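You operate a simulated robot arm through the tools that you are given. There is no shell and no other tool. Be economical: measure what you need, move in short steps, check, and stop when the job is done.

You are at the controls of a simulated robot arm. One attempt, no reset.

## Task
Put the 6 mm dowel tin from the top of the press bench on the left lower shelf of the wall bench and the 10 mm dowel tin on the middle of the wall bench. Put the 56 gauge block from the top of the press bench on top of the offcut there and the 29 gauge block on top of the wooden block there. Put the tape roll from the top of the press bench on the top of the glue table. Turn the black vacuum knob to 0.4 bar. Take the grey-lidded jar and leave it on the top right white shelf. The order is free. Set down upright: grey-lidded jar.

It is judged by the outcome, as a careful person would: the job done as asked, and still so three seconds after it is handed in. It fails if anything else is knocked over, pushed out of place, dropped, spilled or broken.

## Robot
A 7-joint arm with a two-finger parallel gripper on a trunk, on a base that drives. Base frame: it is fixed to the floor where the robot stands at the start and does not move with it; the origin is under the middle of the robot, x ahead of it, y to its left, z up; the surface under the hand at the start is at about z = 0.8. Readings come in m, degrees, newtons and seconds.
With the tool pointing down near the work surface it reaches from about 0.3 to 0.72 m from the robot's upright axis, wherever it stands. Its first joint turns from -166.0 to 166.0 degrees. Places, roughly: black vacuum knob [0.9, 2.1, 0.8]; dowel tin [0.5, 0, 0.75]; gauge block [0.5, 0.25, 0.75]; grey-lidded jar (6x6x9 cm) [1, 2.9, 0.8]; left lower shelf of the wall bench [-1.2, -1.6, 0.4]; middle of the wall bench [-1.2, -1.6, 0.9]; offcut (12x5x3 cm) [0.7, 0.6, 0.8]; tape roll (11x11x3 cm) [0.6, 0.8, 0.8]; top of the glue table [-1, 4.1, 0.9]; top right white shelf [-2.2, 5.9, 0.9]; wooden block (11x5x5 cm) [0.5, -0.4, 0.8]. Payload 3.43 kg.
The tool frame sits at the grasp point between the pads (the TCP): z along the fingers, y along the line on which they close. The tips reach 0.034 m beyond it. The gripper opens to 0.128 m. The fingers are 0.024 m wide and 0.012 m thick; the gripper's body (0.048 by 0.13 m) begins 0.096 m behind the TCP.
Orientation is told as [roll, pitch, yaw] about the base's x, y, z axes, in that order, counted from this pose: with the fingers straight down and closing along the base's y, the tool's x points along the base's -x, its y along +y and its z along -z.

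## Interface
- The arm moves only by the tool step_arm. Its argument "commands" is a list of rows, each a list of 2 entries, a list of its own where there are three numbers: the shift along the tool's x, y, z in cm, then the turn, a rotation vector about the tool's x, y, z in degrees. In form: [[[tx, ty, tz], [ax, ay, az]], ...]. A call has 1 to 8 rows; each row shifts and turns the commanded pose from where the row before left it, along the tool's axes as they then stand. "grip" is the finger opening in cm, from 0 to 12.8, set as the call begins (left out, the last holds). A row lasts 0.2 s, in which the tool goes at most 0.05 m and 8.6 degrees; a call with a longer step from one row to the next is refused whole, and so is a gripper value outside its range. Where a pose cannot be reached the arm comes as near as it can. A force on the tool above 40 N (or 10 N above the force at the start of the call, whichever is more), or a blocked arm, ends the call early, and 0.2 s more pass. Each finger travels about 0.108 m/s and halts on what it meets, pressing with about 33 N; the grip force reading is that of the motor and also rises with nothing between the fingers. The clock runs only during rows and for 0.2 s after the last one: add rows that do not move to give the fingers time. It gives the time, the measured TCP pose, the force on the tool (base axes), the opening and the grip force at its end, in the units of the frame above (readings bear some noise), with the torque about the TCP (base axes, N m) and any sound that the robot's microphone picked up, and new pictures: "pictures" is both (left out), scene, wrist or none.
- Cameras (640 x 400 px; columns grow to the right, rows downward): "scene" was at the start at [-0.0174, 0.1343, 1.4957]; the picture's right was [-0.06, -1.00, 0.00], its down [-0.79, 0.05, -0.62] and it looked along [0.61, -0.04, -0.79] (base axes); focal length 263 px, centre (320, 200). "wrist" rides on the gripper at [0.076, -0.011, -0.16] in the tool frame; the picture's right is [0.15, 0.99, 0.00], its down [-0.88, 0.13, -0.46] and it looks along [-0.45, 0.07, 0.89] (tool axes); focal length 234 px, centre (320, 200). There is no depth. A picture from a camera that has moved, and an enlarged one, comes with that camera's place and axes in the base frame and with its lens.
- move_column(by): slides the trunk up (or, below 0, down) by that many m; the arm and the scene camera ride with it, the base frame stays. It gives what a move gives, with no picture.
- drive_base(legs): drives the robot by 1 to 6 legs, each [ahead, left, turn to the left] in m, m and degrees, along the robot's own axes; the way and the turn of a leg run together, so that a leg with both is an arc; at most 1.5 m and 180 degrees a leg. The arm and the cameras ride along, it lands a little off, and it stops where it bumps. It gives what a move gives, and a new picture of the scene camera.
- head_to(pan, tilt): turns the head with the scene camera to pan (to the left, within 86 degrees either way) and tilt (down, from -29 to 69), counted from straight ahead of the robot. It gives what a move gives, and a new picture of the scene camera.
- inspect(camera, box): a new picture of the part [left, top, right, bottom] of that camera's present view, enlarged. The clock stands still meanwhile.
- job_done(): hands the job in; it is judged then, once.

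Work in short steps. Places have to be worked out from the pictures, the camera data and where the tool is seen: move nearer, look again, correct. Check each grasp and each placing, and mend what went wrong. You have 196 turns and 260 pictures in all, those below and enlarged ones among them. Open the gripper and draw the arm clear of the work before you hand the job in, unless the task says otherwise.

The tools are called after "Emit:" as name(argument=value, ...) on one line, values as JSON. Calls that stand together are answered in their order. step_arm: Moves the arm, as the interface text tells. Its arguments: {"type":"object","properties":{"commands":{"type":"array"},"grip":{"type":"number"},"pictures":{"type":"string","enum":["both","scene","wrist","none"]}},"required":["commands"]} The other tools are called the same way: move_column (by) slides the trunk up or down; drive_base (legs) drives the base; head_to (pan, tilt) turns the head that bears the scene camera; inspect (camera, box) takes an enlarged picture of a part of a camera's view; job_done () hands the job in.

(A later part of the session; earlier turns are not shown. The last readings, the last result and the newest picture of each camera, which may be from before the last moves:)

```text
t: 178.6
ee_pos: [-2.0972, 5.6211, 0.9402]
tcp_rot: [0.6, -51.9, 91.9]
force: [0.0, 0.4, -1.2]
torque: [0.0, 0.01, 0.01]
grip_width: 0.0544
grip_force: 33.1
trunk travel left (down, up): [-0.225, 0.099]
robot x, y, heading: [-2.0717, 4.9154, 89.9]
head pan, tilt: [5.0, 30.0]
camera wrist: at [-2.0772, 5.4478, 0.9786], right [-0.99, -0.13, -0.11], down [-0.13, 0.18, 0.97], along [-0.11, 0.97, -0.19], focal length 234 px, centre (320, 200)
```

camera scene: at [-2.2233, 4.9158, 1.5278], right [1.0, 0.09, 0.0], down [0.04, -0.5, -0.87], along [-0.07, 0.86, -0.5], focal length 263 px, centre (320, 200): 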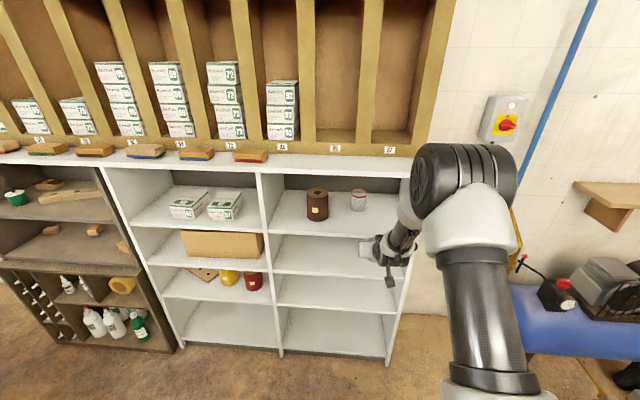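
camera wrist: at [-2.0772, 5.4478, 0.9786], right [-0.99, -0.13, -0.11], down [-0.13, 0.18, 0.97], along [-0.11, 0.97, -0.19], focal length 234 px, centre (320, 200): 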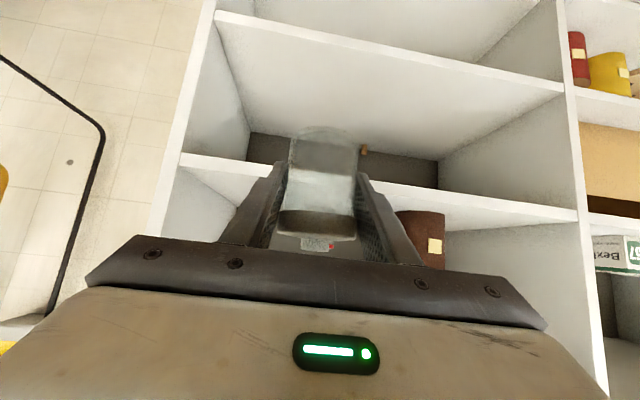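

Shelf surface z≈0.90, front y≈5.74, opening up to ≈1.15. I raise the jar 4.5 cm and drive 0.2 m ahead so it enters the compartment.

Emit:
step_arm(commands=[[[-1.77, 0, -1.39], [0, 0, 0]], [[-1.77, 0, -1.39], [0, 0, 0]], [[0, 0, 0], [0, 0, 0]]], pictures="none")

Emit:
drive_base(legs=[[0.12, 0, 0]])

Emit:
step_arm(commands=[[[0, 0, 0], [0, 0, 0]]], pictures="wrist")

```text
t: 179.4
ee_pos: [-2.0943, 5.6193, 0.9853]
tcp_rot: [0.6, -51.9, 92.0]
force: [-0.1, -0.3, -0.4]
torque: [-0.02, -0.02, -0.01]
grip_width: 0.0545
grip_force: 33.2
trunk travel left (down, up): [-0.225, 0.099]
robot x, y, heading: [-2.0708, 4.9154, 89.9]
head pan, tilt: [5.0, 30.0]
```

```text
t: 180.7
ee_pos: [-2.092, 5.7398, 0.9847]
tcp_rot: [0.6, -51.9, 91.7]
force: [0.3, -0.9, -0.2]
torque: [-0.01, -0.01, -0.02]
grip_width: 0.0546
grip_force: 32.8
trunk travel left (down, up): [-0.225, 0.099]
robot x, y, heading: [-2.074, 5.0358, 89.8]
head pan, tilt: [5.0, 30.0]
camera scene: at [-2.2229, 5.0362, 1.5278], right [1.0, 0.08, 0.0], down [0.04, -0.5, -0.87], along [-0.07, 0.86, -0.5], focal length 263 px, centre (320, 200)
```

scene: 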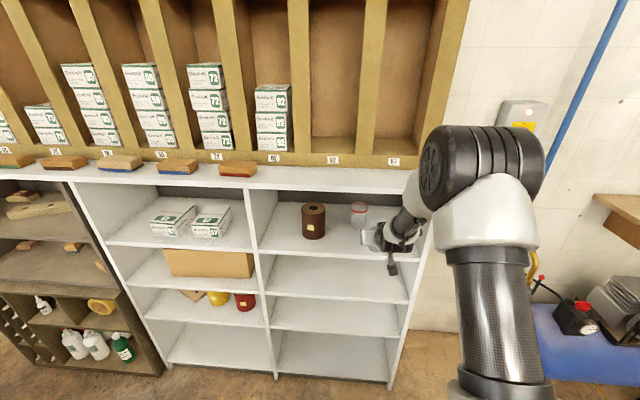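

```text
t: 181.1
ee_pos: [-2.0915, 5.7397, 0.9842]
tcp_rot: [0.6, -52.0, 91.7]
force: [-0.6, -0.5, -0.5]
torque: [0.01, -0.02, 0.0]
grip_width: 0.0545
grip_force: 33.0
trunk travel left (down, up): [-0.225, 0.099]
robot x, y, heading: [-2.0707, 5.0378, 90.0]
head pan, tilt: [5.0, 30.0]
camera wrist: at [-2.0736, 5.5676, 1.0228], right [-0.99, -0.13, -0.11], down [-0.13, 0.18, 0.97], along [-0.11, 0.98, -0.19], focal length 234 px, centre (320, 200)
```

wrist: 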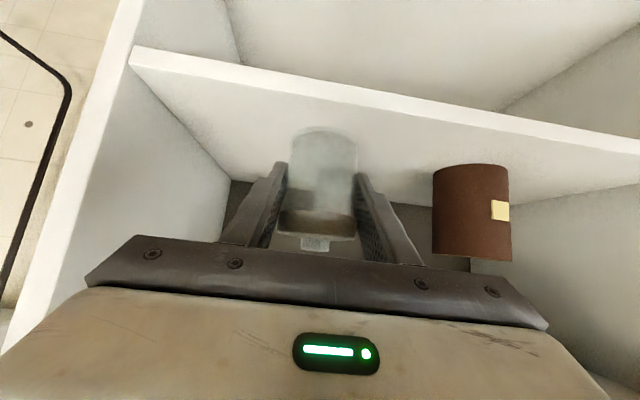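

Entering cleanly; the shelf edge is at y≈5.75. I drive another 8 cm in.

Emit:
drive_base(legs=[[0.085, 0, 0]])

Emit:
inspect(camera="scene", box=[260, 160, 460, 280])

Emit:
inspect(camera="wrist", box=[120, 20, 600, 320])

```text
t: 182.2
ee_pos: [-2.091, 5.8244, 0.9852]
tcp_rot: [0.6, -51.9, 91.9]
force: [0.3, -0.6, -0.7]
torque: [-0.03, -0.01, 0.0]
grip_width: 0.0547
grip_force: 32.9
trunk travel left (down, up): [-0.225, 0.099]
robot x, y, heading: [-2.0725, 5.1203, 89.7]
head pan, tilt: [5.0, 30.0]
camera scene: at [-2.2225, 5.1202, 1.5278], right [1.0, 0.08, 0.0], down [0.04, -0.5, -0.87], along [-0.07, 0.86, -0.5], focal length 263 px, centre (320, 200)
```

scene: 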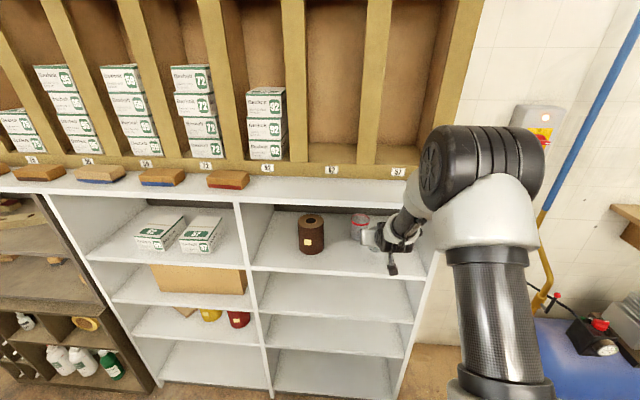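

```text
3.20 times, centred on (360, 220) of scene
camera zoom: at [-2.2225, 5.1202, 1.5278], right [1.0, 0.08, 0.0], down [0.04, -0.5, -0.87], along [-0.07, 0.86, -0.5], focal length 842 px, centre (192, 136)
```

zoom: 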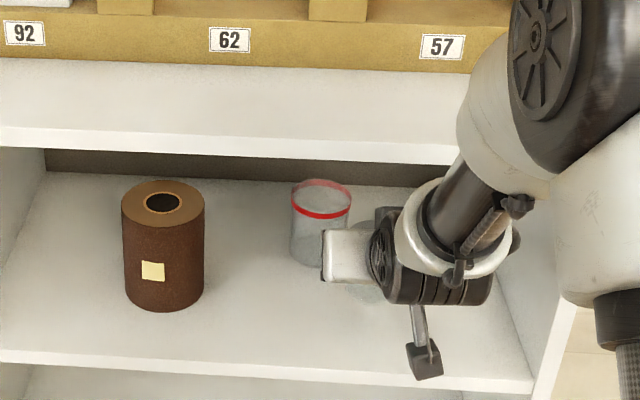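

```text
1.33 times, centred on (360, 170) of wrist
camera zoom: at [-2.0732, 5.6518, 1.0228], right [-0.99, -0.13, -0.11], down [-0.13, 0.18, 0.97], along [-0.11, 0.98, -0.19], focal length 312 px, centre (267, 240)
```

zoom: 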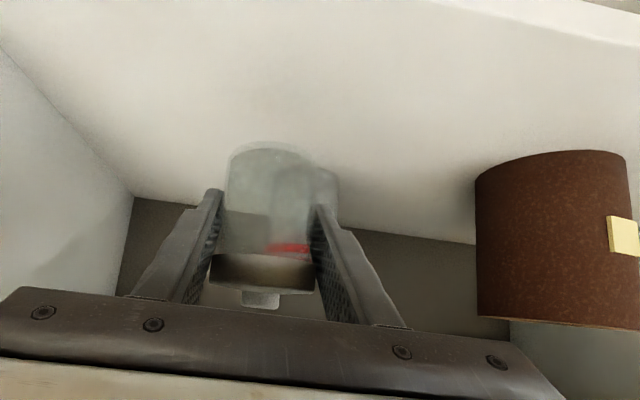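

The little jar is ~5 cm behind; the spot is clear. I lower 3 cm, then in small steps to contact.

Emit:
step_arm(commands=[[[1.2, 0, 0.93], [0, 0, 0]], [[1.2, 0, 0.93], [0, 0, 0]], [[0.4, 0, 0.31], [0, 0, 0]], [[0.2, 0, 0.15], [0, 0, 0]], [[0.2, 0, 0.15], [0, 0, 0]], [[0, 0, 0], [0, 0, 0]]], pictures="wrist")

```text
t: 183.6
ee_pos: [-2.0924, 5.8253, 0.9438]
tcp_rot: [0.6, -51.9, 91.7]
force: [-0.5, 0.8, -0.6]
torque: [0.01, 0.03, 0.02]
grip_width: 0.0545
grip_force: 33.3
trunk travel left (down, up): [-0.225, 0.099]
robot x, y, heading: [-2.0694, 5.1226, 89.6]
head pan, tilt: [5.0, 30.0]
camera wrist: at [-2.0738, 5.6526, 0.9822], right [-0.99, -0.13, -0.11], down [-0.13, 0.18, 0.97], along [-0.11, 0.98, -0.19], focal length 234 px, centre (320, 200)
```

wrist: 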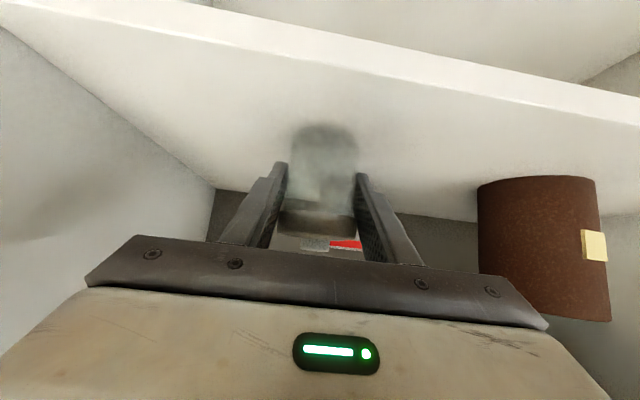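

Still no contact; 2 mm steps further.

Emit:
step_arm(commands=[[[0.157, 0, 0.123], [0, 0, 0]], [[0.157, 0, 0.123], [0, 0, 0]], [[0.157, 0, 0.123], [0, 0, 0]], [[0, 0, 0], [0, 0, 0]]], pictures="none")

```text
t: 184.6
ee_pos: [-2.0933, 5.824, 0.9404]
tcp_rot: [0.6, -52.1, 91.7]
force: [1.1, -1.4, 7.9]
torque: [-0.14, 0.18, 0.0]
grip_width: 0.0547
grip_force: 33.5
trunk travel left (down, up): [-0.225, 0.099]
robot x, y, heading: [-2.0739, 5.1231, 89.6]
head pan, tilt: [5.0, 30.0]
```

Contact (8 N). I open and withdraw along the tool axis.

Emit:
step_arm(commands=[[[0, 0, 0], [0, 0, 0]], [[0, 0, 0], [0, 0, 0]], [[0, 0, -2], [0, 0, 0]], [[0, 0, -3], [0, 0, 0]], [[0, 0, -4], [0, 0, 0]], [[0, 0, -3], [0, 0, 0]]], grip=8, pictures="both")

```text
t: 186.0
ee_pos: [-2.0895, 5.7286, 1.0137]
tcp_rot: [0.6, -51.9, 91.8]
force: [0.2, -0.1, 0.0]
torque: [-0.01, 0.0, 0.01]
grip_width: 0.0799
grip_force: 0.1
trunk travel left (down, up): [-0.225, 0.099]
robot x, y, heading: [-2.0716, 5.1208, 89.8]
head pan, tilt: [5.0, 30.0]
camera scene: at [-2.2225, 5.1199, 1.5278], right [1.0, 0.08, 0.0], down [0.04, -0.5, -0.87], along [-0.07, 0.86, -0.5], focal length 263 px, centre (320, 200)
camera wrist: at [-2.0708, 5.5576, 1.0517], right [-0.99, -0.13, -0.11], down [-0.13, 0.18, 0.97], along [-0.11, 0.98, -0.19], focal length 234 px, centre (320, 200)
```

scene: 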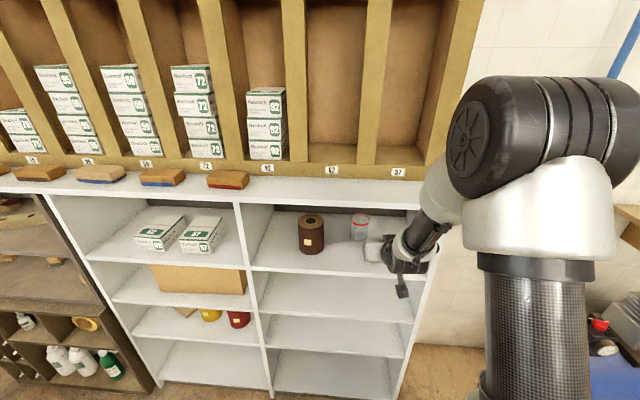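
wrist: 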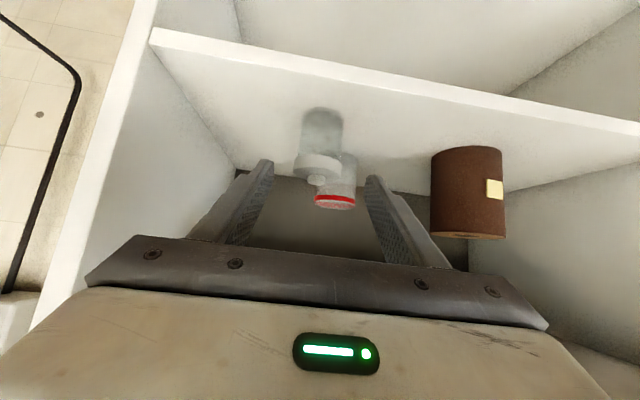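

The jar stands on the top right white shelf. I back out, then straighten the hand to vertical.

Emit:
drive_base(legs=[[-0.4, 0, 0], [0, 0.55, 0]])

Emit:
step_arm(commands=[[[0, 0, 0], [0, 7.4, 0]], [[0, 0, 0], [0, 7.4, 0]], [[0, 0, 0], [0, 7.4, 0]], [[0, 0, 0], [0, 7.4, 0]], [[0, 0, 0], [0, 7.4, 0]], [[0, 0, 0], [0, 7.4, 0]], [[0, 0, 0], [0, 7.5, 0]], [[4, 0, -2], [0, 0, 0]]], pictures="none")

Emit:
drive_base(legs=[[-1.3, 0, 0], [0, 0, -90], [1.4, 0, 0]])

```text
t: 188.4
ee_pos: [-2.0971, 5.3529, 1.0139]
tcp_rot: [0.6, -51.8, 92.2]
force: [0.0, -0.6, -0.3]
torque: [-0.06, 0.0, -0.02]
grip_width: 0.0799
grip_force: 0.1
trunk travel left (down, up): [-0.225, 0.099]
robot x, y, heading: [-2.074, 4.7407, 90.1]
head pan, tilt: [5.0, 30.0]
stopped in leg 1: the robot was blocked; the commanded pose is now the measured one
camera scene: at [-2.2255, 4.7417, 1.5279], right [1.0, 0.09, 0.0], down [0.05, -0.5, -0.87], along [-0.08, 0.86, -0.5], focal length 263 px, centre (320, 200)
```

scene: 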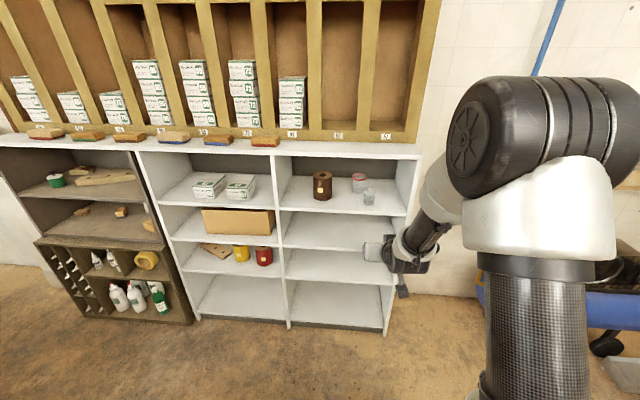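

```text
t: 190.2
ee_pos: [-2.0937, 5.3127, 1.0311]
tcp_rot: [0.5, 0.2, 92.6]
force: [-1.4, 0.5, -0.1]
torque: [-0.02, 0.03, 0.01]
grip_width: 0.0798
grip_force: 0.1
trunk travel left (down, up): [-0.225, 0.099]
robot x, y, heading: [-2.0738, 4.7425, 90.4]
head pan, tilt: [5.0, 30.0]
```

```text
t: 190.9
ee_pos: [-2.096, 5.311, 1.0298]
tcp_rot: [0.4, 0.2, 92.7]
force: [0.8, 0.3, -0.1]
torque: [0.03, -0.02, 0.03]
grip_width: 0.0799
grip_force: 0.0
trunk travel left (down, up): [-0.225, 0.099]
robot x, y, heading: [-2.0767, 4.7441, 90.0]
head pan, tilt: [5.0, 30.0]
stopped in leg 1: the robot was blocked; the commanded pose is now the measured one
camera scene: at [-2.2258, 4.7418, 1.5278], right [1.0, 0.09, 0.0], down [0.05, -0.5, -0.87], along [-0.08, 0.86, -0.5], focal length 263 px, centre (320, 200)
```

scene: 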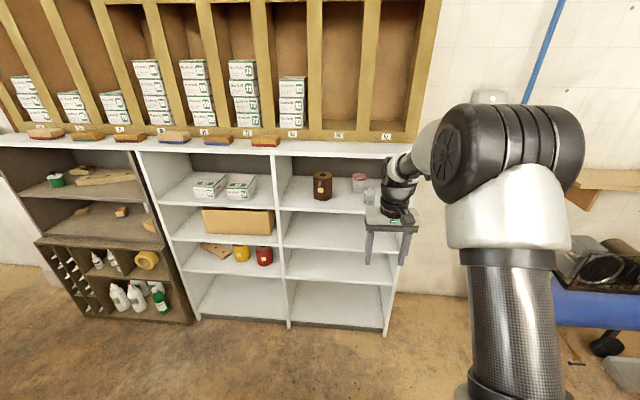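

The rear touched the round bin. I go forward a bit, then left, and check the bins.

Emit:
drive_base(legs=[[0.08, 0, 0], [0, 0.55, 0]])

Emit:
head_to(pan=-85, tilt=45)

```text
t: 197.2
ee_pos: [-2.6316, 5.3888, 1.0314]
tcp_rot: [0.3, 0.2, 93.0]
force: [-0.1, -0.1, 0.6]
torque: [-0.02, 0.01, -0.01]
grip_width: 0.0801
grip_force: 0.1
trunk travel left (down, up): [-0.225, 0.099]
robot x, y, heading: [-2.6101, 4.8221, 90.4]
head pan, tilt: [5.0, 30.0]
camera scene: at [-2.7612, 4.8175, 1.5278], right [1.0, 0.1, 0.0], down [0.05, -0.5, -0.87], along [-0.08, 0.86, -0.5], focal length 263 px, centre (320, 200)
```

scene: 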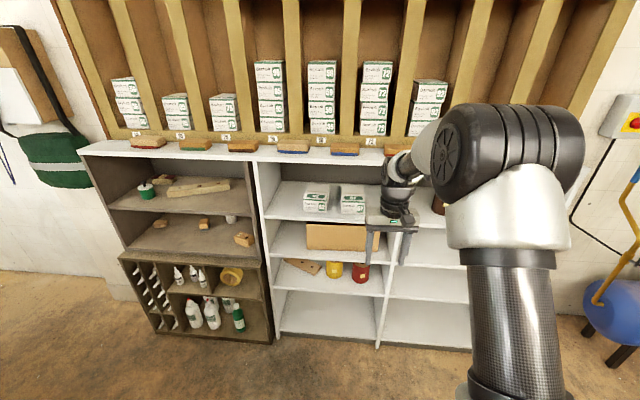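

```text
t: 198.8
ee_pos: [-2.6319, 5.3884, 1.0307]
tcp_rot: [0.4, 0.1, 93.0]
force: [0.2, 0.1, -0.5]
torque: [0.0, 0.01, 0.01]
grip_width: 0.08
grip_force: 0.1
trunk travel left (down, up): [-0.225, 0.099]
robot x, y, heading: [-2.6119, 4.8204, 90.6]
head pan, tilt: [-85.0, 45.0]
camera scene: at [-2.6714, 4.7354, 1.5052], right [0.1, -1.0, 0.0], down [-0.7, -0.07, -0.71], along [0.7, 0.07, -0.71], focal length 263 px, centre (320, 200)
```

scene: 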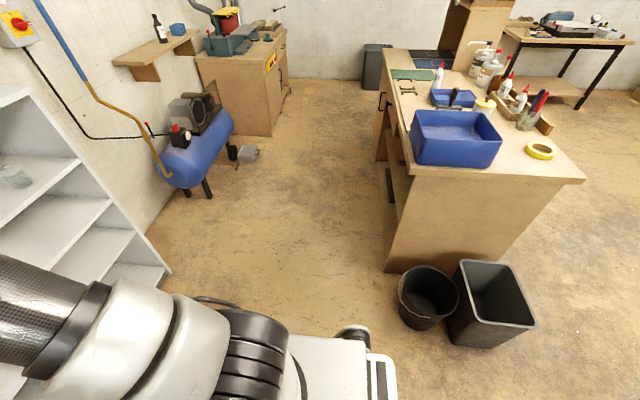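

Both bins stand undisturbed. I reverse along the aisle, turn to heading 0 and go back toward the vacuum table.

Emit:
drive_base(legs=[[-1.4, 0, 0], [0, 0, -90.5], [1.4, 0, 0]])

Emit:
head_to(pan=-10, tilt=30)

```text
t: 216.3
ee_pos: [-0.6328, 3.4058, 1.032]
tcp_rot: [0.4, 0.1, 0.4]
force: [0.1, 0.5, 0.0]
torque: [0.01, -0.02, -0.01]
grip_width: 0.08
grip_force: 0.0
trunk travel left (down, up): [-0.225, 0.099]
robot x, y, heading: [-1.201, 3.4107, -1.6]
head pan, tilt: [-85.0, 45.0]
camera scene: at [-1.2849, 3.4703, 1.5052], right [-1.0, -0.05, 0.0], down [-0.04, 0.71, -0.71], along [0.04, -0.71, -0.71], focal length 263 px, centre (320, 200)
```

scene: 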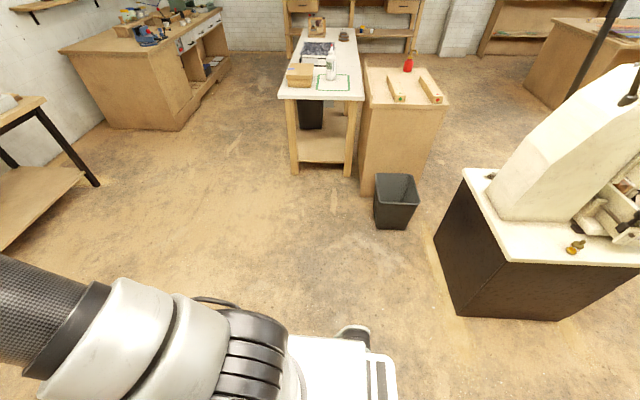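

```text
t: 217.7
ee_pos: [-0.6334, 3.4052, 1.0314]
tcp_rot: [0.4, 0.0, 0.4]
force: [-0.3, -1.1, 0.5]
torque: [0.04, 0.04, -0.01]
grip_width: 0.0802
grip_force: 0.0
trunk travel left (down, up): [-0.225, 0.099]
robot x, y, heading: [-1.2019, 3.4097, -2.1]
head pan, tilt: [-10.0, 30.0]
camera scene: at [-1.2007, 3.5327, 1.5278], right [-0.21, -0.98, 0.0], down [-0.49, 0.1, -0.87], along [0.85, -0.18, -0.5], focal length 263 px, centre (320, 200)
```

scene: 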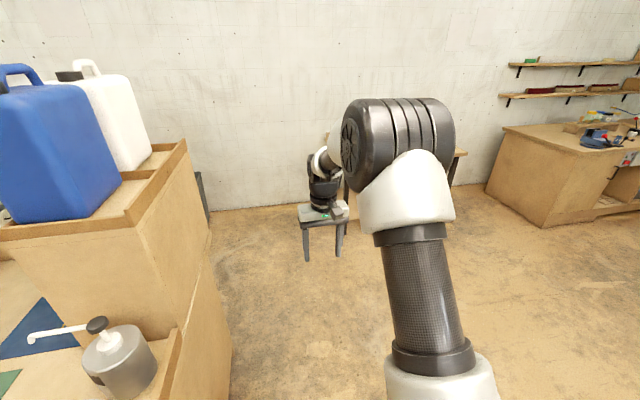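

Knob estimated at ≈ (0.935, 2.07). I drive to about (0.1, 2.1) facing the table.

Emit:
drive_base(legs=[[0.7, -0.6, 1], [0.6, -0.68, 1]])

Emit:
head_to(pan=5, tilt=45)

```text
t: 230.8
ee_pos: [0.6012, 2.0509, 1.0298]
tcp_rot: [0.4, 0.1, 0.8]
force: [0.5, -0.3, -0.4]
torque: [0.01, 0.01, 0.01]
grip_width: 0.0799
grip_force: 0.0
trunk travel left (down, up): [-0.225, 0.099]
robot x, y, heading: [0.0327, 2.0539, -1.7]
head pan, tilt: [-10.0, 30.0]
camera scene: at [0.0334, 2.1754, 1.5278], right [-0.2, -0.98, 0.0], down [-0.49, 0.1, -0.87], along [0.85, -0.18, -0.5], focal length 263 px, centre (320, 200)
```

scene: 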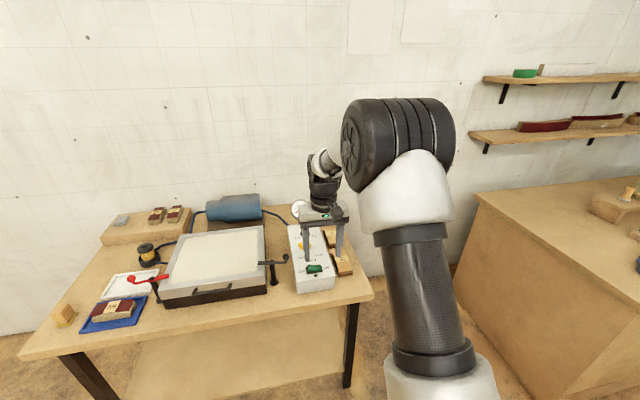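

```text
t: 231.6
ee_pos: [0.602, 2.0512, 1.0303]
tcp_rot: [0.4, 0.1, 0.8]
force: [0.1, 0.2, 0.2]
torque: [0.0, -0.02, 0.01]
grip_width: 0.0799
grip_force: 0.0
trunk travel left (down, up): [-0.225, 0.099]
robot x, y, heading: [0.0332, 2.0527, -1.8]
head pan, tilt: [5.0, 45.0]
camera scene: at [0.026, 2.1983, 1.5053], right [0.06, -1.0, 0.0], down [-0.71, -0.04, -0.71], along [0.71, 0.04, -0.71], focal length 263 px, centre (320, 200)
```

scene: 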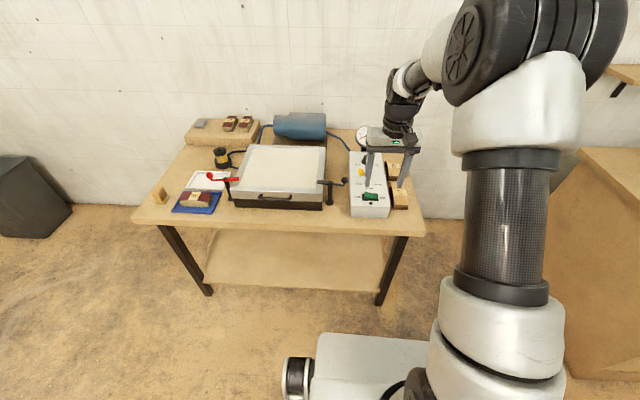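

I drive 0.2 m closer and zoom on the control box.

Emit:
drive_base(legs=[[0.2, 0, 1.8]])

Emit:
inspect(camera="scene", box=[320, 120, 440, 240])

Emit:
step_arm(commands=[[[0, 0, 0], [0, 0, 0]]], pictures="wrist")

```text
t: 233.1
ee_pos: [0.7982, 2.0642, 1.0304]
tcp_rot: [0.3, 0.1, 2.4]
force: [0.3, -1.0, -0.4]
torque: [0.0, 0.0, 0.03]
grip_width: 0.0801
grip_force: 0.1
trunk travel left (down, up): [-0.225, 0.099]
robot x, y, heading: [0.2316, 2.0505, 0.2]
head pan, tilt: [5.0, 45.0]
camera scene: at [0.2192, 2.1953, 1.5052], right [0.09, -1.0, 0.0], down [-0.7, -0.06, -0.71], along [0.7, 0.06, -0.71], focal length 263 px, centre (320, 200)
```

scene: 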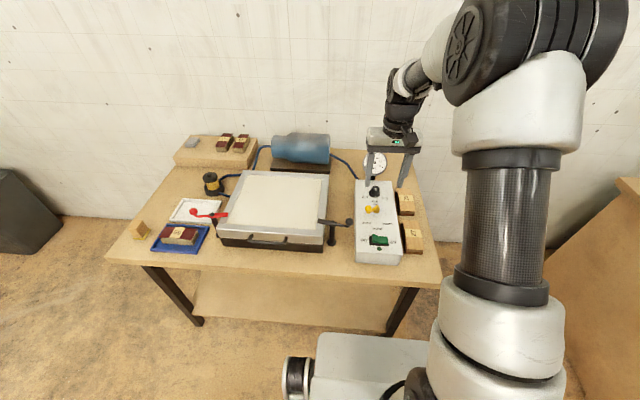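

```text
3.33 times, centred on (380, 180) of scene
camera zoom: at [0.2192, 2.1953, 1.5052], right [0.09, -1.0, 0.0], down [-0.7, -0.06, -0.71], along [0.7, 0.06, -0.71], focal length 876 px, centre (120, 267)
```

zoom: 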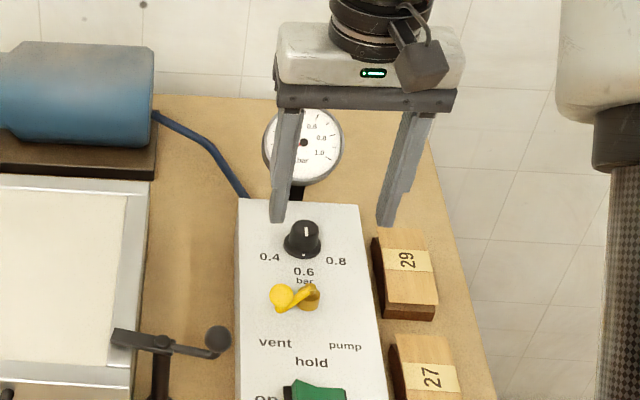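

```text
t: 233.5
ee_pos: [0.7987, 2.0643, 1.0306]
tcp_rot: [0.4, 0.3, 2.4]
force: [-0.4, 0.4, -0.7]
torque: [0.01, -0.03, 0.0]
grip_width: 0.0801
grip_force: 0.0
trunk travel left (down, up): [-0.225, 0.099]
robot x, y, heading: [0.2317, 2.0498, -0.1]
head pan, tilt: [5.0, 45.0]
camera wrist: at [0.7248, 2.0488, 1.1903], right [-0.19, 0.98, 0.01], down [0.88, 0.16, 0.45], along [0.44, 0.09, -0.89], focal length 234 px, centre (320, 200)
```

wrist: 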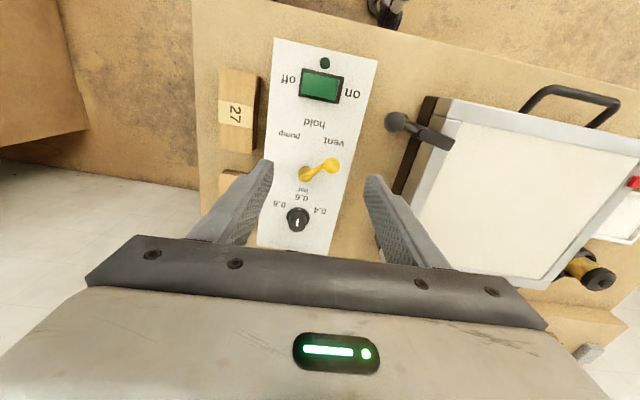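

Emit:
inspect(camera="wrist", box=[250, 160, 350, 250])

Emit:
inspect(camera="scene", box=[350, 165, 410, 225])

```text
4.44 times, centred on (300, 205) of wrist
camera zoom: at [0.7248, 2.0488, 1.1903], right [-0.19, 0.98, 0.01], down [0.88, 0.16, 0.45], along [0.44, 0.09, -0.89], focal length 1041 px, centre (409, 178)
```

zoom: 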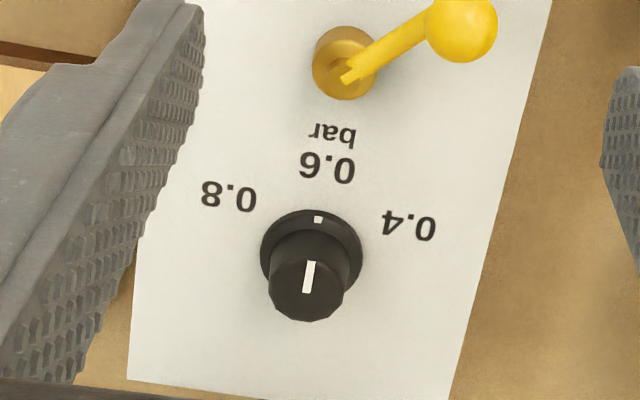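

```text
6.67 times, centred on (380, 195) of scene
camera zoom: at [0.2191, 2.1953, 1.5052], right [0.09, -1.0, 0.0], down [-0.7, -0.06, -0.71], along [0.7, 0.06, -0.71], focal length 1753 px, centre (-80, 233)
```

zoom: 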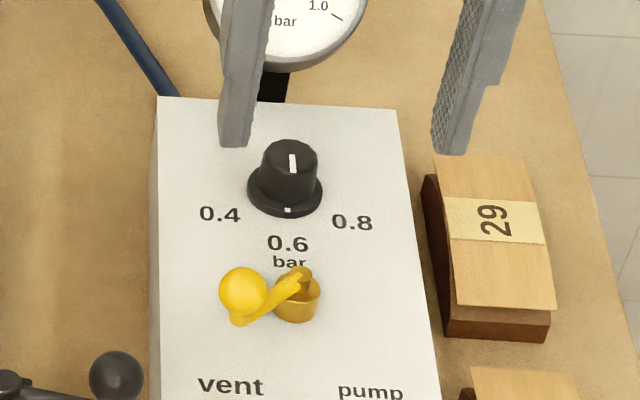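

The knob points at 0.6 now; 0.4 lies ~61° clockwise (from above). The knob is at ≈ (0.934, 2.053), top z≈0.868. I pre-rotate the hand +28°, set opening 5 cm and go above it.

Emit:
step_arm(commands=[[[-4.5, -0.4, 0], [0, 0, 0]], [[-4.5, -0.4, 0], [0, 0, 0]], [[-4.3, -0.8, 0], [0, 0, 0]], [[0, 0, 2], [0, 0, -7]], [[0, 0, 2], [0, 0, -7]], [[0, 0, 2], [0, 0, -7]], [[0, 0, 1.5], [0, 0, -7]], [[0, 0, 0], [0, 0, 0]]], grip=5, pictures="both")

Emit:
inspect(camera="scene", box=[330, 140, 430, 240])

```text
t: 235.3
ee_pos: [0.9327, 2.0572, 0.9552]
tcp_rot: [0.4, -0.1, 30.5]
force: [0.0, -0.1, -0.2]
torque: [0.0, 0.0, 0.0]
grip_width: 0.0499
grip_force: 0.1
trunk travel left (down, up): [-0.225, 0.099]
robot x, y, heading: [0.2308, 2.0505, 0.1]
head pan, tilt: [5.0, 45.0]
camera scene: at [0.2192, 2.1953, 1.5052], right [0.09, -1.0, 0.0], down [-0.7, -0.06, -0.71], along [0.7, 0.06, -0.71], focal length 263 px, centre (320, 200)
camera wrist: at [0.874, 2.0066, 1.1148], right [-0.63, 0.78, 0.01], down [0.69, 0.56, 0.46], along [0.35, 0.29, -0.89], focal length 234 px, centre (320, 200)
```

scene: 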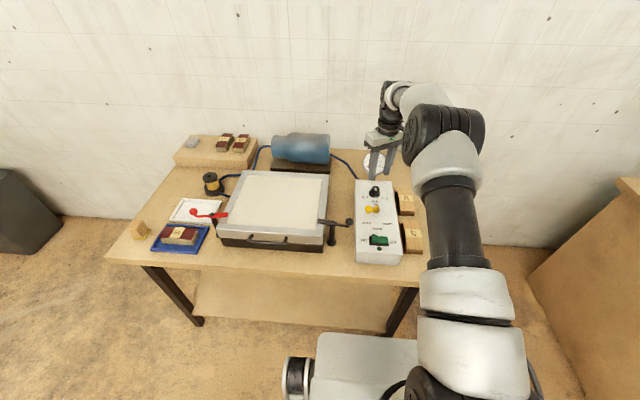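
wrist: 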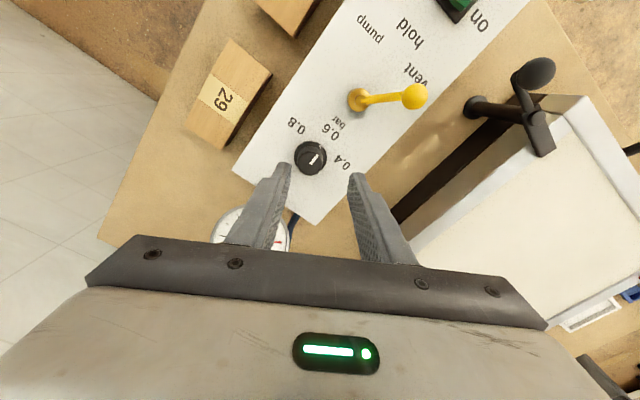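

```text
4.00 times, centred on (380, 190) of scene
camera zoom: at [0.2192, 2.1953, 1.5052], right [0.09, -1.0, 0.0], down [-0.7, -0.06, -0.71], along [0.7, 0.06, -0.71], focal length 1052 px, centre (80, 240)
```

zoom: 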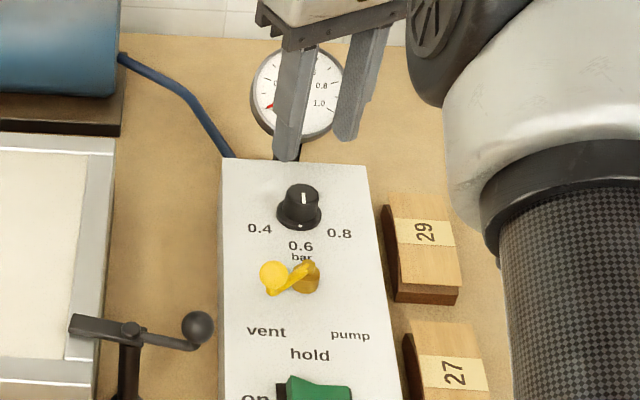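

Knob centre refined to ≈ (0.936, 2.050). I adjust and descend to tips at ~0.865, then check.

Emit:
step_arm(commands=[[[0.1, -0.75, 0], [0, 0, 0]], [[0, 0, 3], [0, 0, 0]], [[0, 0, 2.5], [0, 0, 0]], [[0, 0, 0], [0, 0, 0]]], pictures="none")

Emit:
inspect(camera="wrist", box=[240, 120, 400, 240])

Emit:
inspect(camera="scene", box=[340, 150, 420, 230])

```text
t: 236.3
ee_pos: [0.9355, 2.0488, 0.8995]
tcp_rot: [0.4, -0.1, 30.3]
force: [-0.1, -0.3, -0.6]
torque: [0.01, -0.02, 0.01]
grip_width: 0.0501
grip_force: 0.1
trunk travel left (down, up): [-0.225, 0.099]
robot x, y, heading: [0.2297, 2.0453, 0.2]
head pan, tilt: [5.0, 45.0]
```

```text
3.33 times, centred on (320, 180) of wrist
camera zoom: at [0.8758, 1.9997, 1.059], right [-0.63, 0.78, 0.01], down [0.69, 0.56, 0.46], along [0.35, 0.29, -0.89], focal length 781 px, centre (320, 267)
```

zoom: 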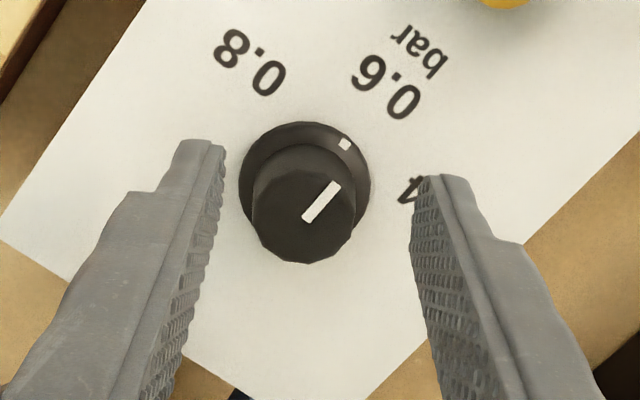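

```text
5.00 times, centred on (380, 190) of scene
camera zoom: at [0.2192, 2.1953, 1.5052], right [0.09, -1.0, 0.0], down [-0.7, -0.06, -0.71], along [0.7, 0.06, -0.71], focal length 1315 px, centre (20, 250)
```

zoom: 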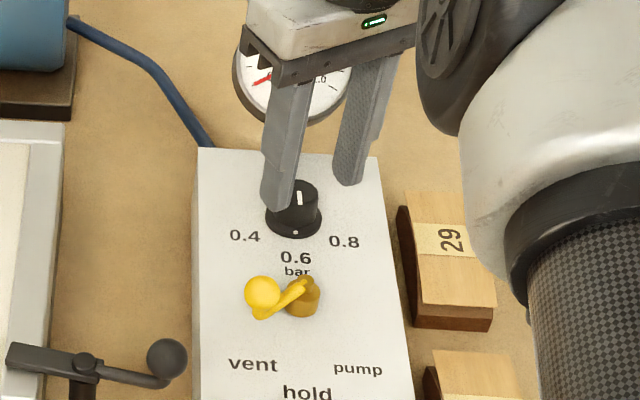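

Knob centre is ≈ (0.943, 2.050). I shift 7 mm forward, descend 1.4 cm so the tips straddle the cap, and check.

Emit:
step_arm(commands=[[[-0.7, -0.3, 0], [0, 0, 0]], [[0, 0, 0.7], [0, 0, 0]], [[0, 0, 0.7], [0, 0, 0]], [[0, 0, 0], [0, 0, 0]]], pictures="none")

Emit:
inspect(camera="wrist", box=[240, 120, 400, 240])

Emit:
inspect(camera="scene", box=[340, 150, 420, 230])

```text
t: 237.3
ee_pos: [0.942, 2.0489, 0.8879]
tcp_rot: [0.4, 0.0, 30.3]
force: [0.0, 0.4, -0.4]
torque: [0.01, 0.03, 0.01]
grip_width: 0.0498
grip_force: 0.1
trunk travel left (down, up): [-0.225, 0.099]
robot x, y, heading: [0.2293, 2.0478, 0.0]
head pan, tilt: [5.0, 45.0]
```

```text
3.33 times, centred on (320, 180) of wrist
camera zoom: at [0.8834, 1.9996, 1.046], right [-0.63, 0.78, 0.01], down [0.69, 0.56, 0.46], along [0.35, 0.29, -0.89], focal length 781 px, centre (320, 267)
```

zoom: 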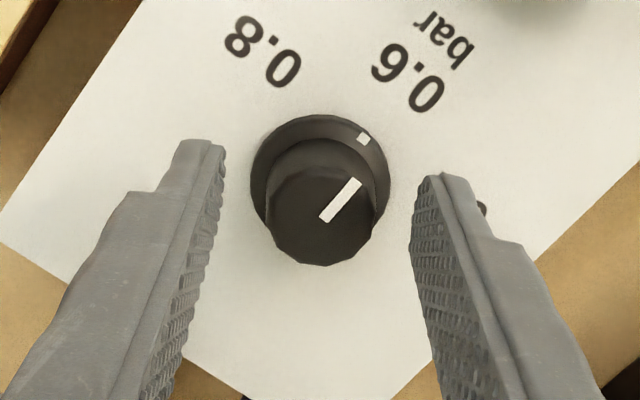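

```text
5.00 times, centred on (380, 190) of scene
camera zoom: at [0.2192, 2.1953, 1.5052], right [0.09, -1.0, 0.0], down [-0.7, -0.06, -0.71], along [0.7, 0.06, -0.71], focal length 1315 px, centre (20, 250)
```

zoom: 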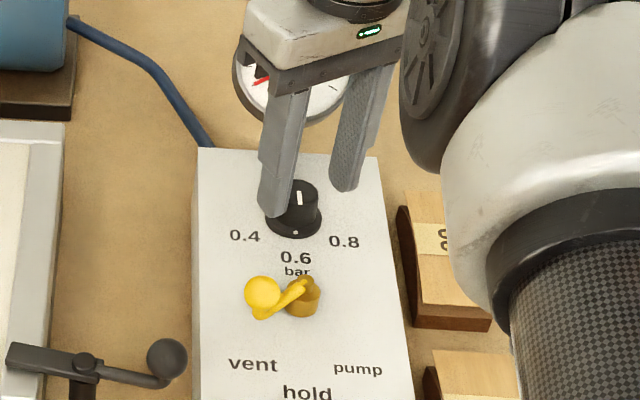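

The cap is centred between the fingers. I close on it.

Emit:
step_arm(commands=[[[0, 0, 0], [0, 0, 0]], [[0, 0, 0], [0, 0, 0]], [[0, 0, 0], [0, 0, 0]]], grip=0, pictures="none")

Emit:
inspect(camera="wrist", box=[240, 120, 400, 240])

```text
t: 238.1
ee_pos: [0.9422, 2.0503, 0.8858]
tcp_rot: [0.5, 0.0, 30.5]
force: [-4.7, 4.8, 0.5]
torque: [0.09, 0.4, 0.06]
grip_width: 0.0288
grip_force: 45.3
trunk travel left (down, up): [-0.225, 0.099]
robot x, y, heading: [0.2316, 2.05, 0.1]
head pan, tilt: [5.0, 45.0]
```

```text
3.33 times, centred on (320, 180) of wrist
camera zoom: at [0.883, 2.0005, 1.046], right [-0.63, 0.78, 0.01], down [0.69, 0.56, 0.46], along [0.35, 0.29, -0.89], focal length 781 px, centre (320, 267)
```

zoom: 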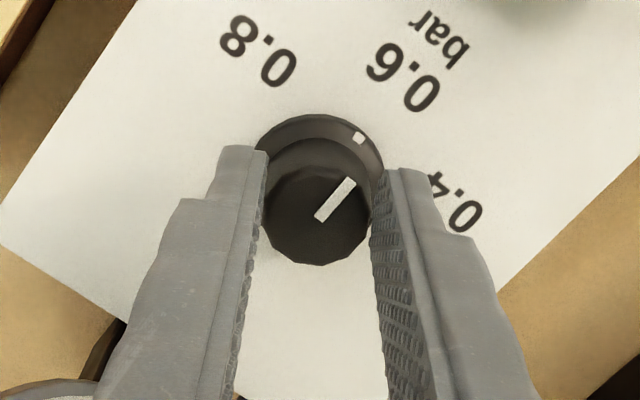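

Gripped. I turn clockwise (from above) 54° first and then check the pointer.

Emit:
step_arm(commands=[[[0, 0.1, 0], [0, 0, 6]], [[0, 0, 0], [0, 0, 8]], [[0, 0, 0], [0, 0, 8]], [[0, 0, 0], [0, 0, 8]], [[0, 0, 0], [0, 0, 8]], [[0, 0, 0], [0, 0, 8]], [[0, 0, 0], [0, 0, 8]], [[0, 0, 0], [0, 0, 0]]], pictures="none")

Emit:
inspect(camera="wrist", box=[240, 120, 400, 240])

```text
t: 239.9
ee_pos: [0.9409, 2.0571, 0.8862]
tcp_rot: [0.6, 0.5, -23.6]
force: [-17.6, 29.1, 4.7]
torque: [0.56, 0.23, 0.15]
grip_width: 0.0289
grip_force: 44.8
trunk travel left (down, up): [-0.225, 0.099]
robot x, y, heading: [0.2315, 2.0485, -0.1]
head pan, tilt: [5.0, 45.0]
```

```text
3.33 times, centred on (320, 180) of wrist
camera zoom: at [0.8684, 2.0743, 1.0468], right [0.26, 0.97, 0.01], down [0.86, -0.24, 0.45], along [0.44, -0.11, -0.89], focal length 781 px, centre (320, 267)
```

zoom: 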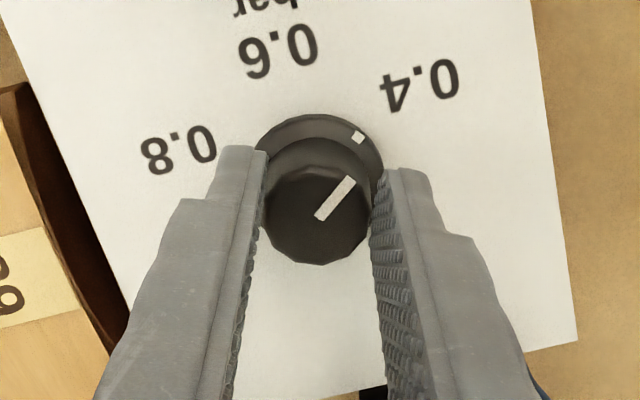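

The knob turns with the hand without slip; the side force shows the knob axis is slightly off the TCP. I follow the axis with a small shift and turn 4.5° more (≈58.5° total).

Emit:
step_arm(commands=[[[0.24, 0.55, 0], [0, 0, 2.5]], [[0, 0, 0], [0, 0, 2]], [[0, 0, 0], [0, 0, 0]]], pictures="none")

Emit:
inspect(camera="scene", box=[340, 150, 420, 230])

```text
t: 240.7
ee_pos: [0.9423, 2.0577, 0.8866]
tcp_rot: [0.4, 0.3, -28.2]
force: [-11.1, 17.6, 9.4]
torque: [1.22, 1.21, 0.02]
grip_width: 0.0288
grip_force: 44.8
trunk travel left (down, up): [-0.225, 0.099]
robot x, y, heading: [0.2345, 2.0493, -0.1]
head pan, tilt: [5.0, 45.0]
```

```text
5.00 times, centred on (380, 190) of scene
camera zoom: at [0.2176, 2.1965, 1.5052], right [0.09, -1.0, 0.0], down [-0.7, -0.06, -0.71], along [0.71, 0.06, -0.71], focal length 1315 px, centre (20, 250)
```

zoom: 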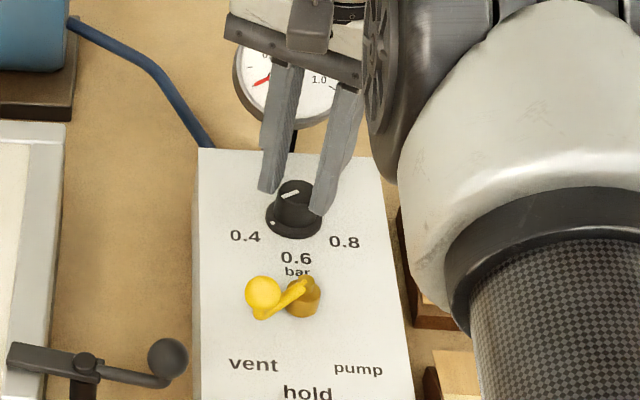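

The pointer now aims at 0.4 and the box hasn't shifted. I relieve the side force, then release.

Emit:
step_arm(commands=[[[0.5, 0.3, 0], [0, 0, 0]], [[0, 0, 0], [0, 0, 0]]], pictures="none")

Emit:
step_arm(commands=[[[0, 0, 0], [0, 0, 0]], [[0, 0, 0], [0, 0, 0]], [[0, 0, -2], [0, 0, 0]], [[0, 0, -4], [0, 0, 0]], [[0, 0, -4], [0, 0, 0]], [[3, 0, -4], [0, 0, 0]], [[4.5, 0, 0], [0, 0, 0]], [[4.5, 0, 0], [0, 0, 0]]], grip=5, pictures="wrist")

Emit:
inspect(camera="scene", box=[340, 150, 420, 230])

```text
t: 241.3
ee_pos: [0.9407, 2.0583, 0.887]
tcp_rot: [0.4, -0.2, -28.3]
force: [11.8, 1.4, 3.9]
torque: [0.51, -0.43, 0.02]
grip_width: 0.0285
grip_force: 44.8
trunk travel left (down, up): [-0.225, 0.099]
robot x, y, heading: [0.2318, 2.0457, 0.1]
head pan, tilt: [5.0, 45.0]
```

```text
t: 243.1
ee_pos: [0.8344, 2.1166, 1.0263]
tcp_rot: [0.4, 0.3, -28.1]
force: [-0.3, -0.2, 0.4]
torque: [0.02, -0.01, 0.01]
grip_width: 0.0498
grip_force: 0.1
trunk travel left (down, up): [-0.225, 0.099]
robot x, y, heading: [0.2291, 2.0508, 0.1]
head pan, tilt: [5.0, 45.0]
camera wrist: at [0.7629, 2.1406, 1.1866], right [0.34, 0.94, 0.01], down [0.84, -0.3, 0.45], along [0.43, -0.15, -0.89], focal length 234 px, centre (320, 200)
```

wrist: 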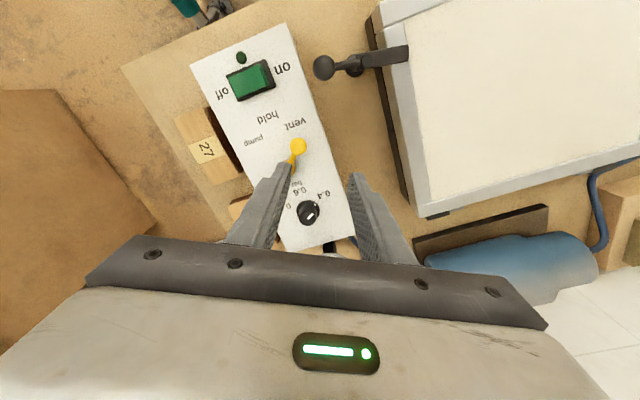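

```text
5.00 times, centred on (380, 190) of scene
camera zoom: at [0.2191, 2.1953, 1.5052], right [0.09, -1.0, 0.0], down [-0.7, -0.06, -0.71], along [0.7, 0.06, -0.71], focal length 1315 px, centre (20, 250)
```

zoom: 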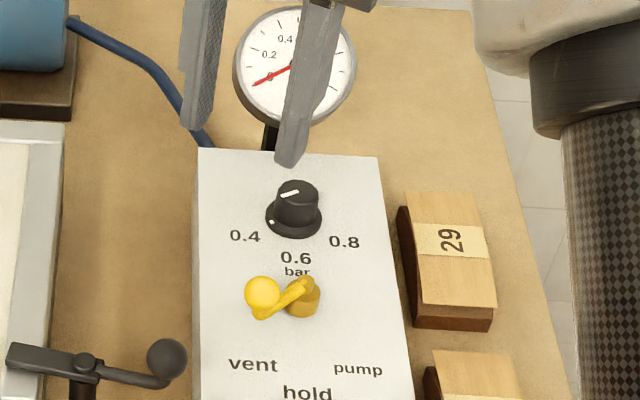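

Emit:
inspect(camera="wrist", box=[270, 160, 350, 240])

Emit:
inspect(camera="scene", box=[360, 180, 400, 210])

```text
5.00 times, centred on (310, 200) of wrist
camera zoom: at [0.7629, 2.1406, 1.1866], right [0.34, 0.94, 0.01], down [0.84, -0.3, 0.45], along [0.43, -0.15, -0.89], focal length 1171 px, centre (370, 200)
```

zoom: 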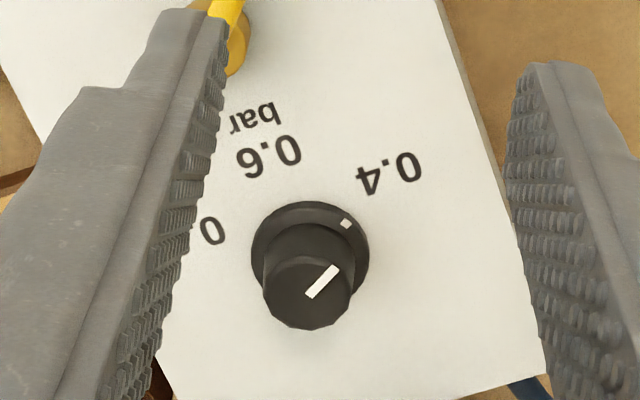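

```text
13.33 times, centred on (380, 195) of scene
camera zoom: at [0.2191, 2.1953, 1.5052], right [0.09, -1.0, 0.0], down [-0.7, -0.06, -0.71], along [0.7, 0.06, -0.71], focal length 3506 px, centre (-480, 267)
```

zoom: 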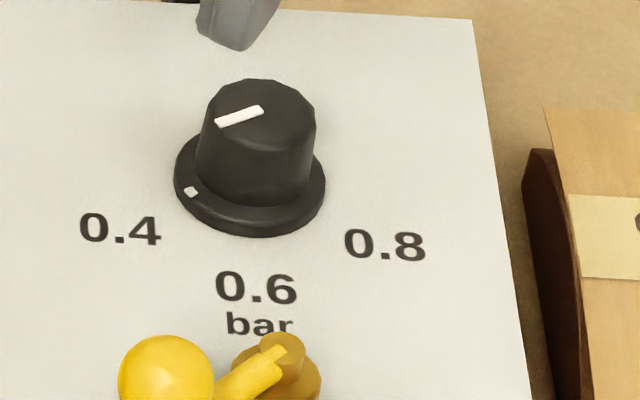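

The pointer measures ≈61° toward the 0.4 mark (label at ≈60–64°): the knob is set. I straighten the wrist, back off, and drive right along to the press bench start position.

Emit:
step_arm(commands=[[[0, 0, -2], [0, 0, -7]], [[0, 0, -2], [0, 0, -7]], [[0, 0, 0], [0, 0, -7]], [[0, 0, 0], [0, 0, -7]], [[4.5, -1.5, 0], [0, 0, 0]], [[4.5, -1.5, 0], [0, 0, 0]], [[4, -1.5, 0], [0, 0, 0]]], pictures="none")

Emit:
drive_base(legs=[[-0.4, 0, 0], [0, -1.4, 0], [0, -0.65, 0]])

Emit:
head_to(pan=0, tilt=52)

```text
t: 244.7
ee_pos: [0.7005, 2.0723, 1.067]
tcp_rot: [0.4, 0.2, -0.1]
force: [0.3, -0.2, -0.2]
torque: [-0.01, 0.03, -0.02]
grip_width: 0.05
grip_force: 0.2
trunk travel left (down, up): [-0.225, 0.099]
robot x, y, heading: [0.2308, 2.0475, -0.2]
head pan, tilt: [5.0, 45.0]
```

```text
t: 266.5
ee_pos: [0.3074, 0.0562, 1.0668]
tcp_rot: [0.4, 0.2, 0.6]
force: [0.0, 0.1, -0.2]
torque: [-0.03, -0.02, -0.01]
grip_width: 0.0501
grip_force: 0.0
trunk travel left (down, up): [-0.225, 0.099]
robot x, y, heading: [-0.1622, 0.0253, 0.6]
head pan, tilt: [5.0, 45.0]
camera scene: at [-0.1759, 0.1729, 1.5052], right [0.1, -1.0, 0.0], down [-0.7, -0.07, -0.71], along [0.7, 0.07, -0.71], focal length 263 px, centre (320, 200)
```

scene: 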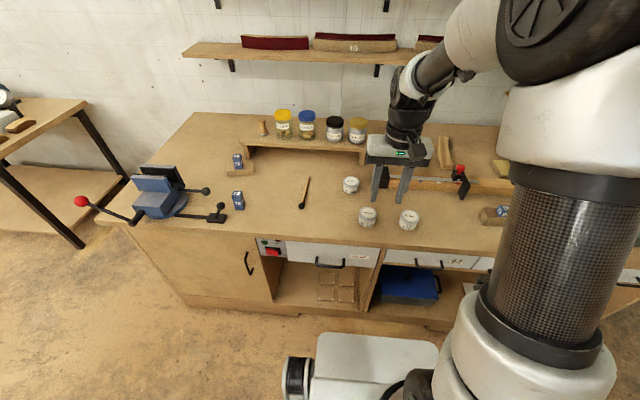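

```text
t: 267.2
ee_pos: [0.3077, 0.0555, 1.0668]
tcp_rot: [0.5, 0.2, 0.6]
force: [-0.4, -0.3, 0.2]
torque: [0.0, 0.02, -0.01]
grip_width: 0.0499
grip_force: 0.1
trunk travel left (down, up): [-0.225, 0.099]
robot x, y, heading: [-0.1602, 0.0253, 0.6]
head pan, tilt: [0.0, 52.0]
camera scene: at [-0.1817, 0.1658, 1.4957], right [0.01, -1.0, 0.0], down [-0.79, -0.01, -0.62], along [0.62, 0.01, -0.79], focal length 263 px, centre (320, 200)
```

scene: 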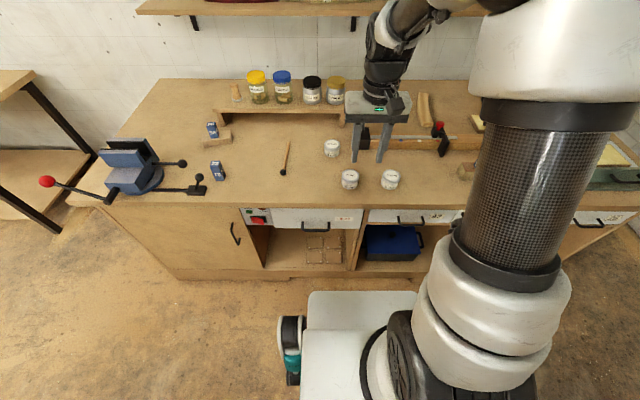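

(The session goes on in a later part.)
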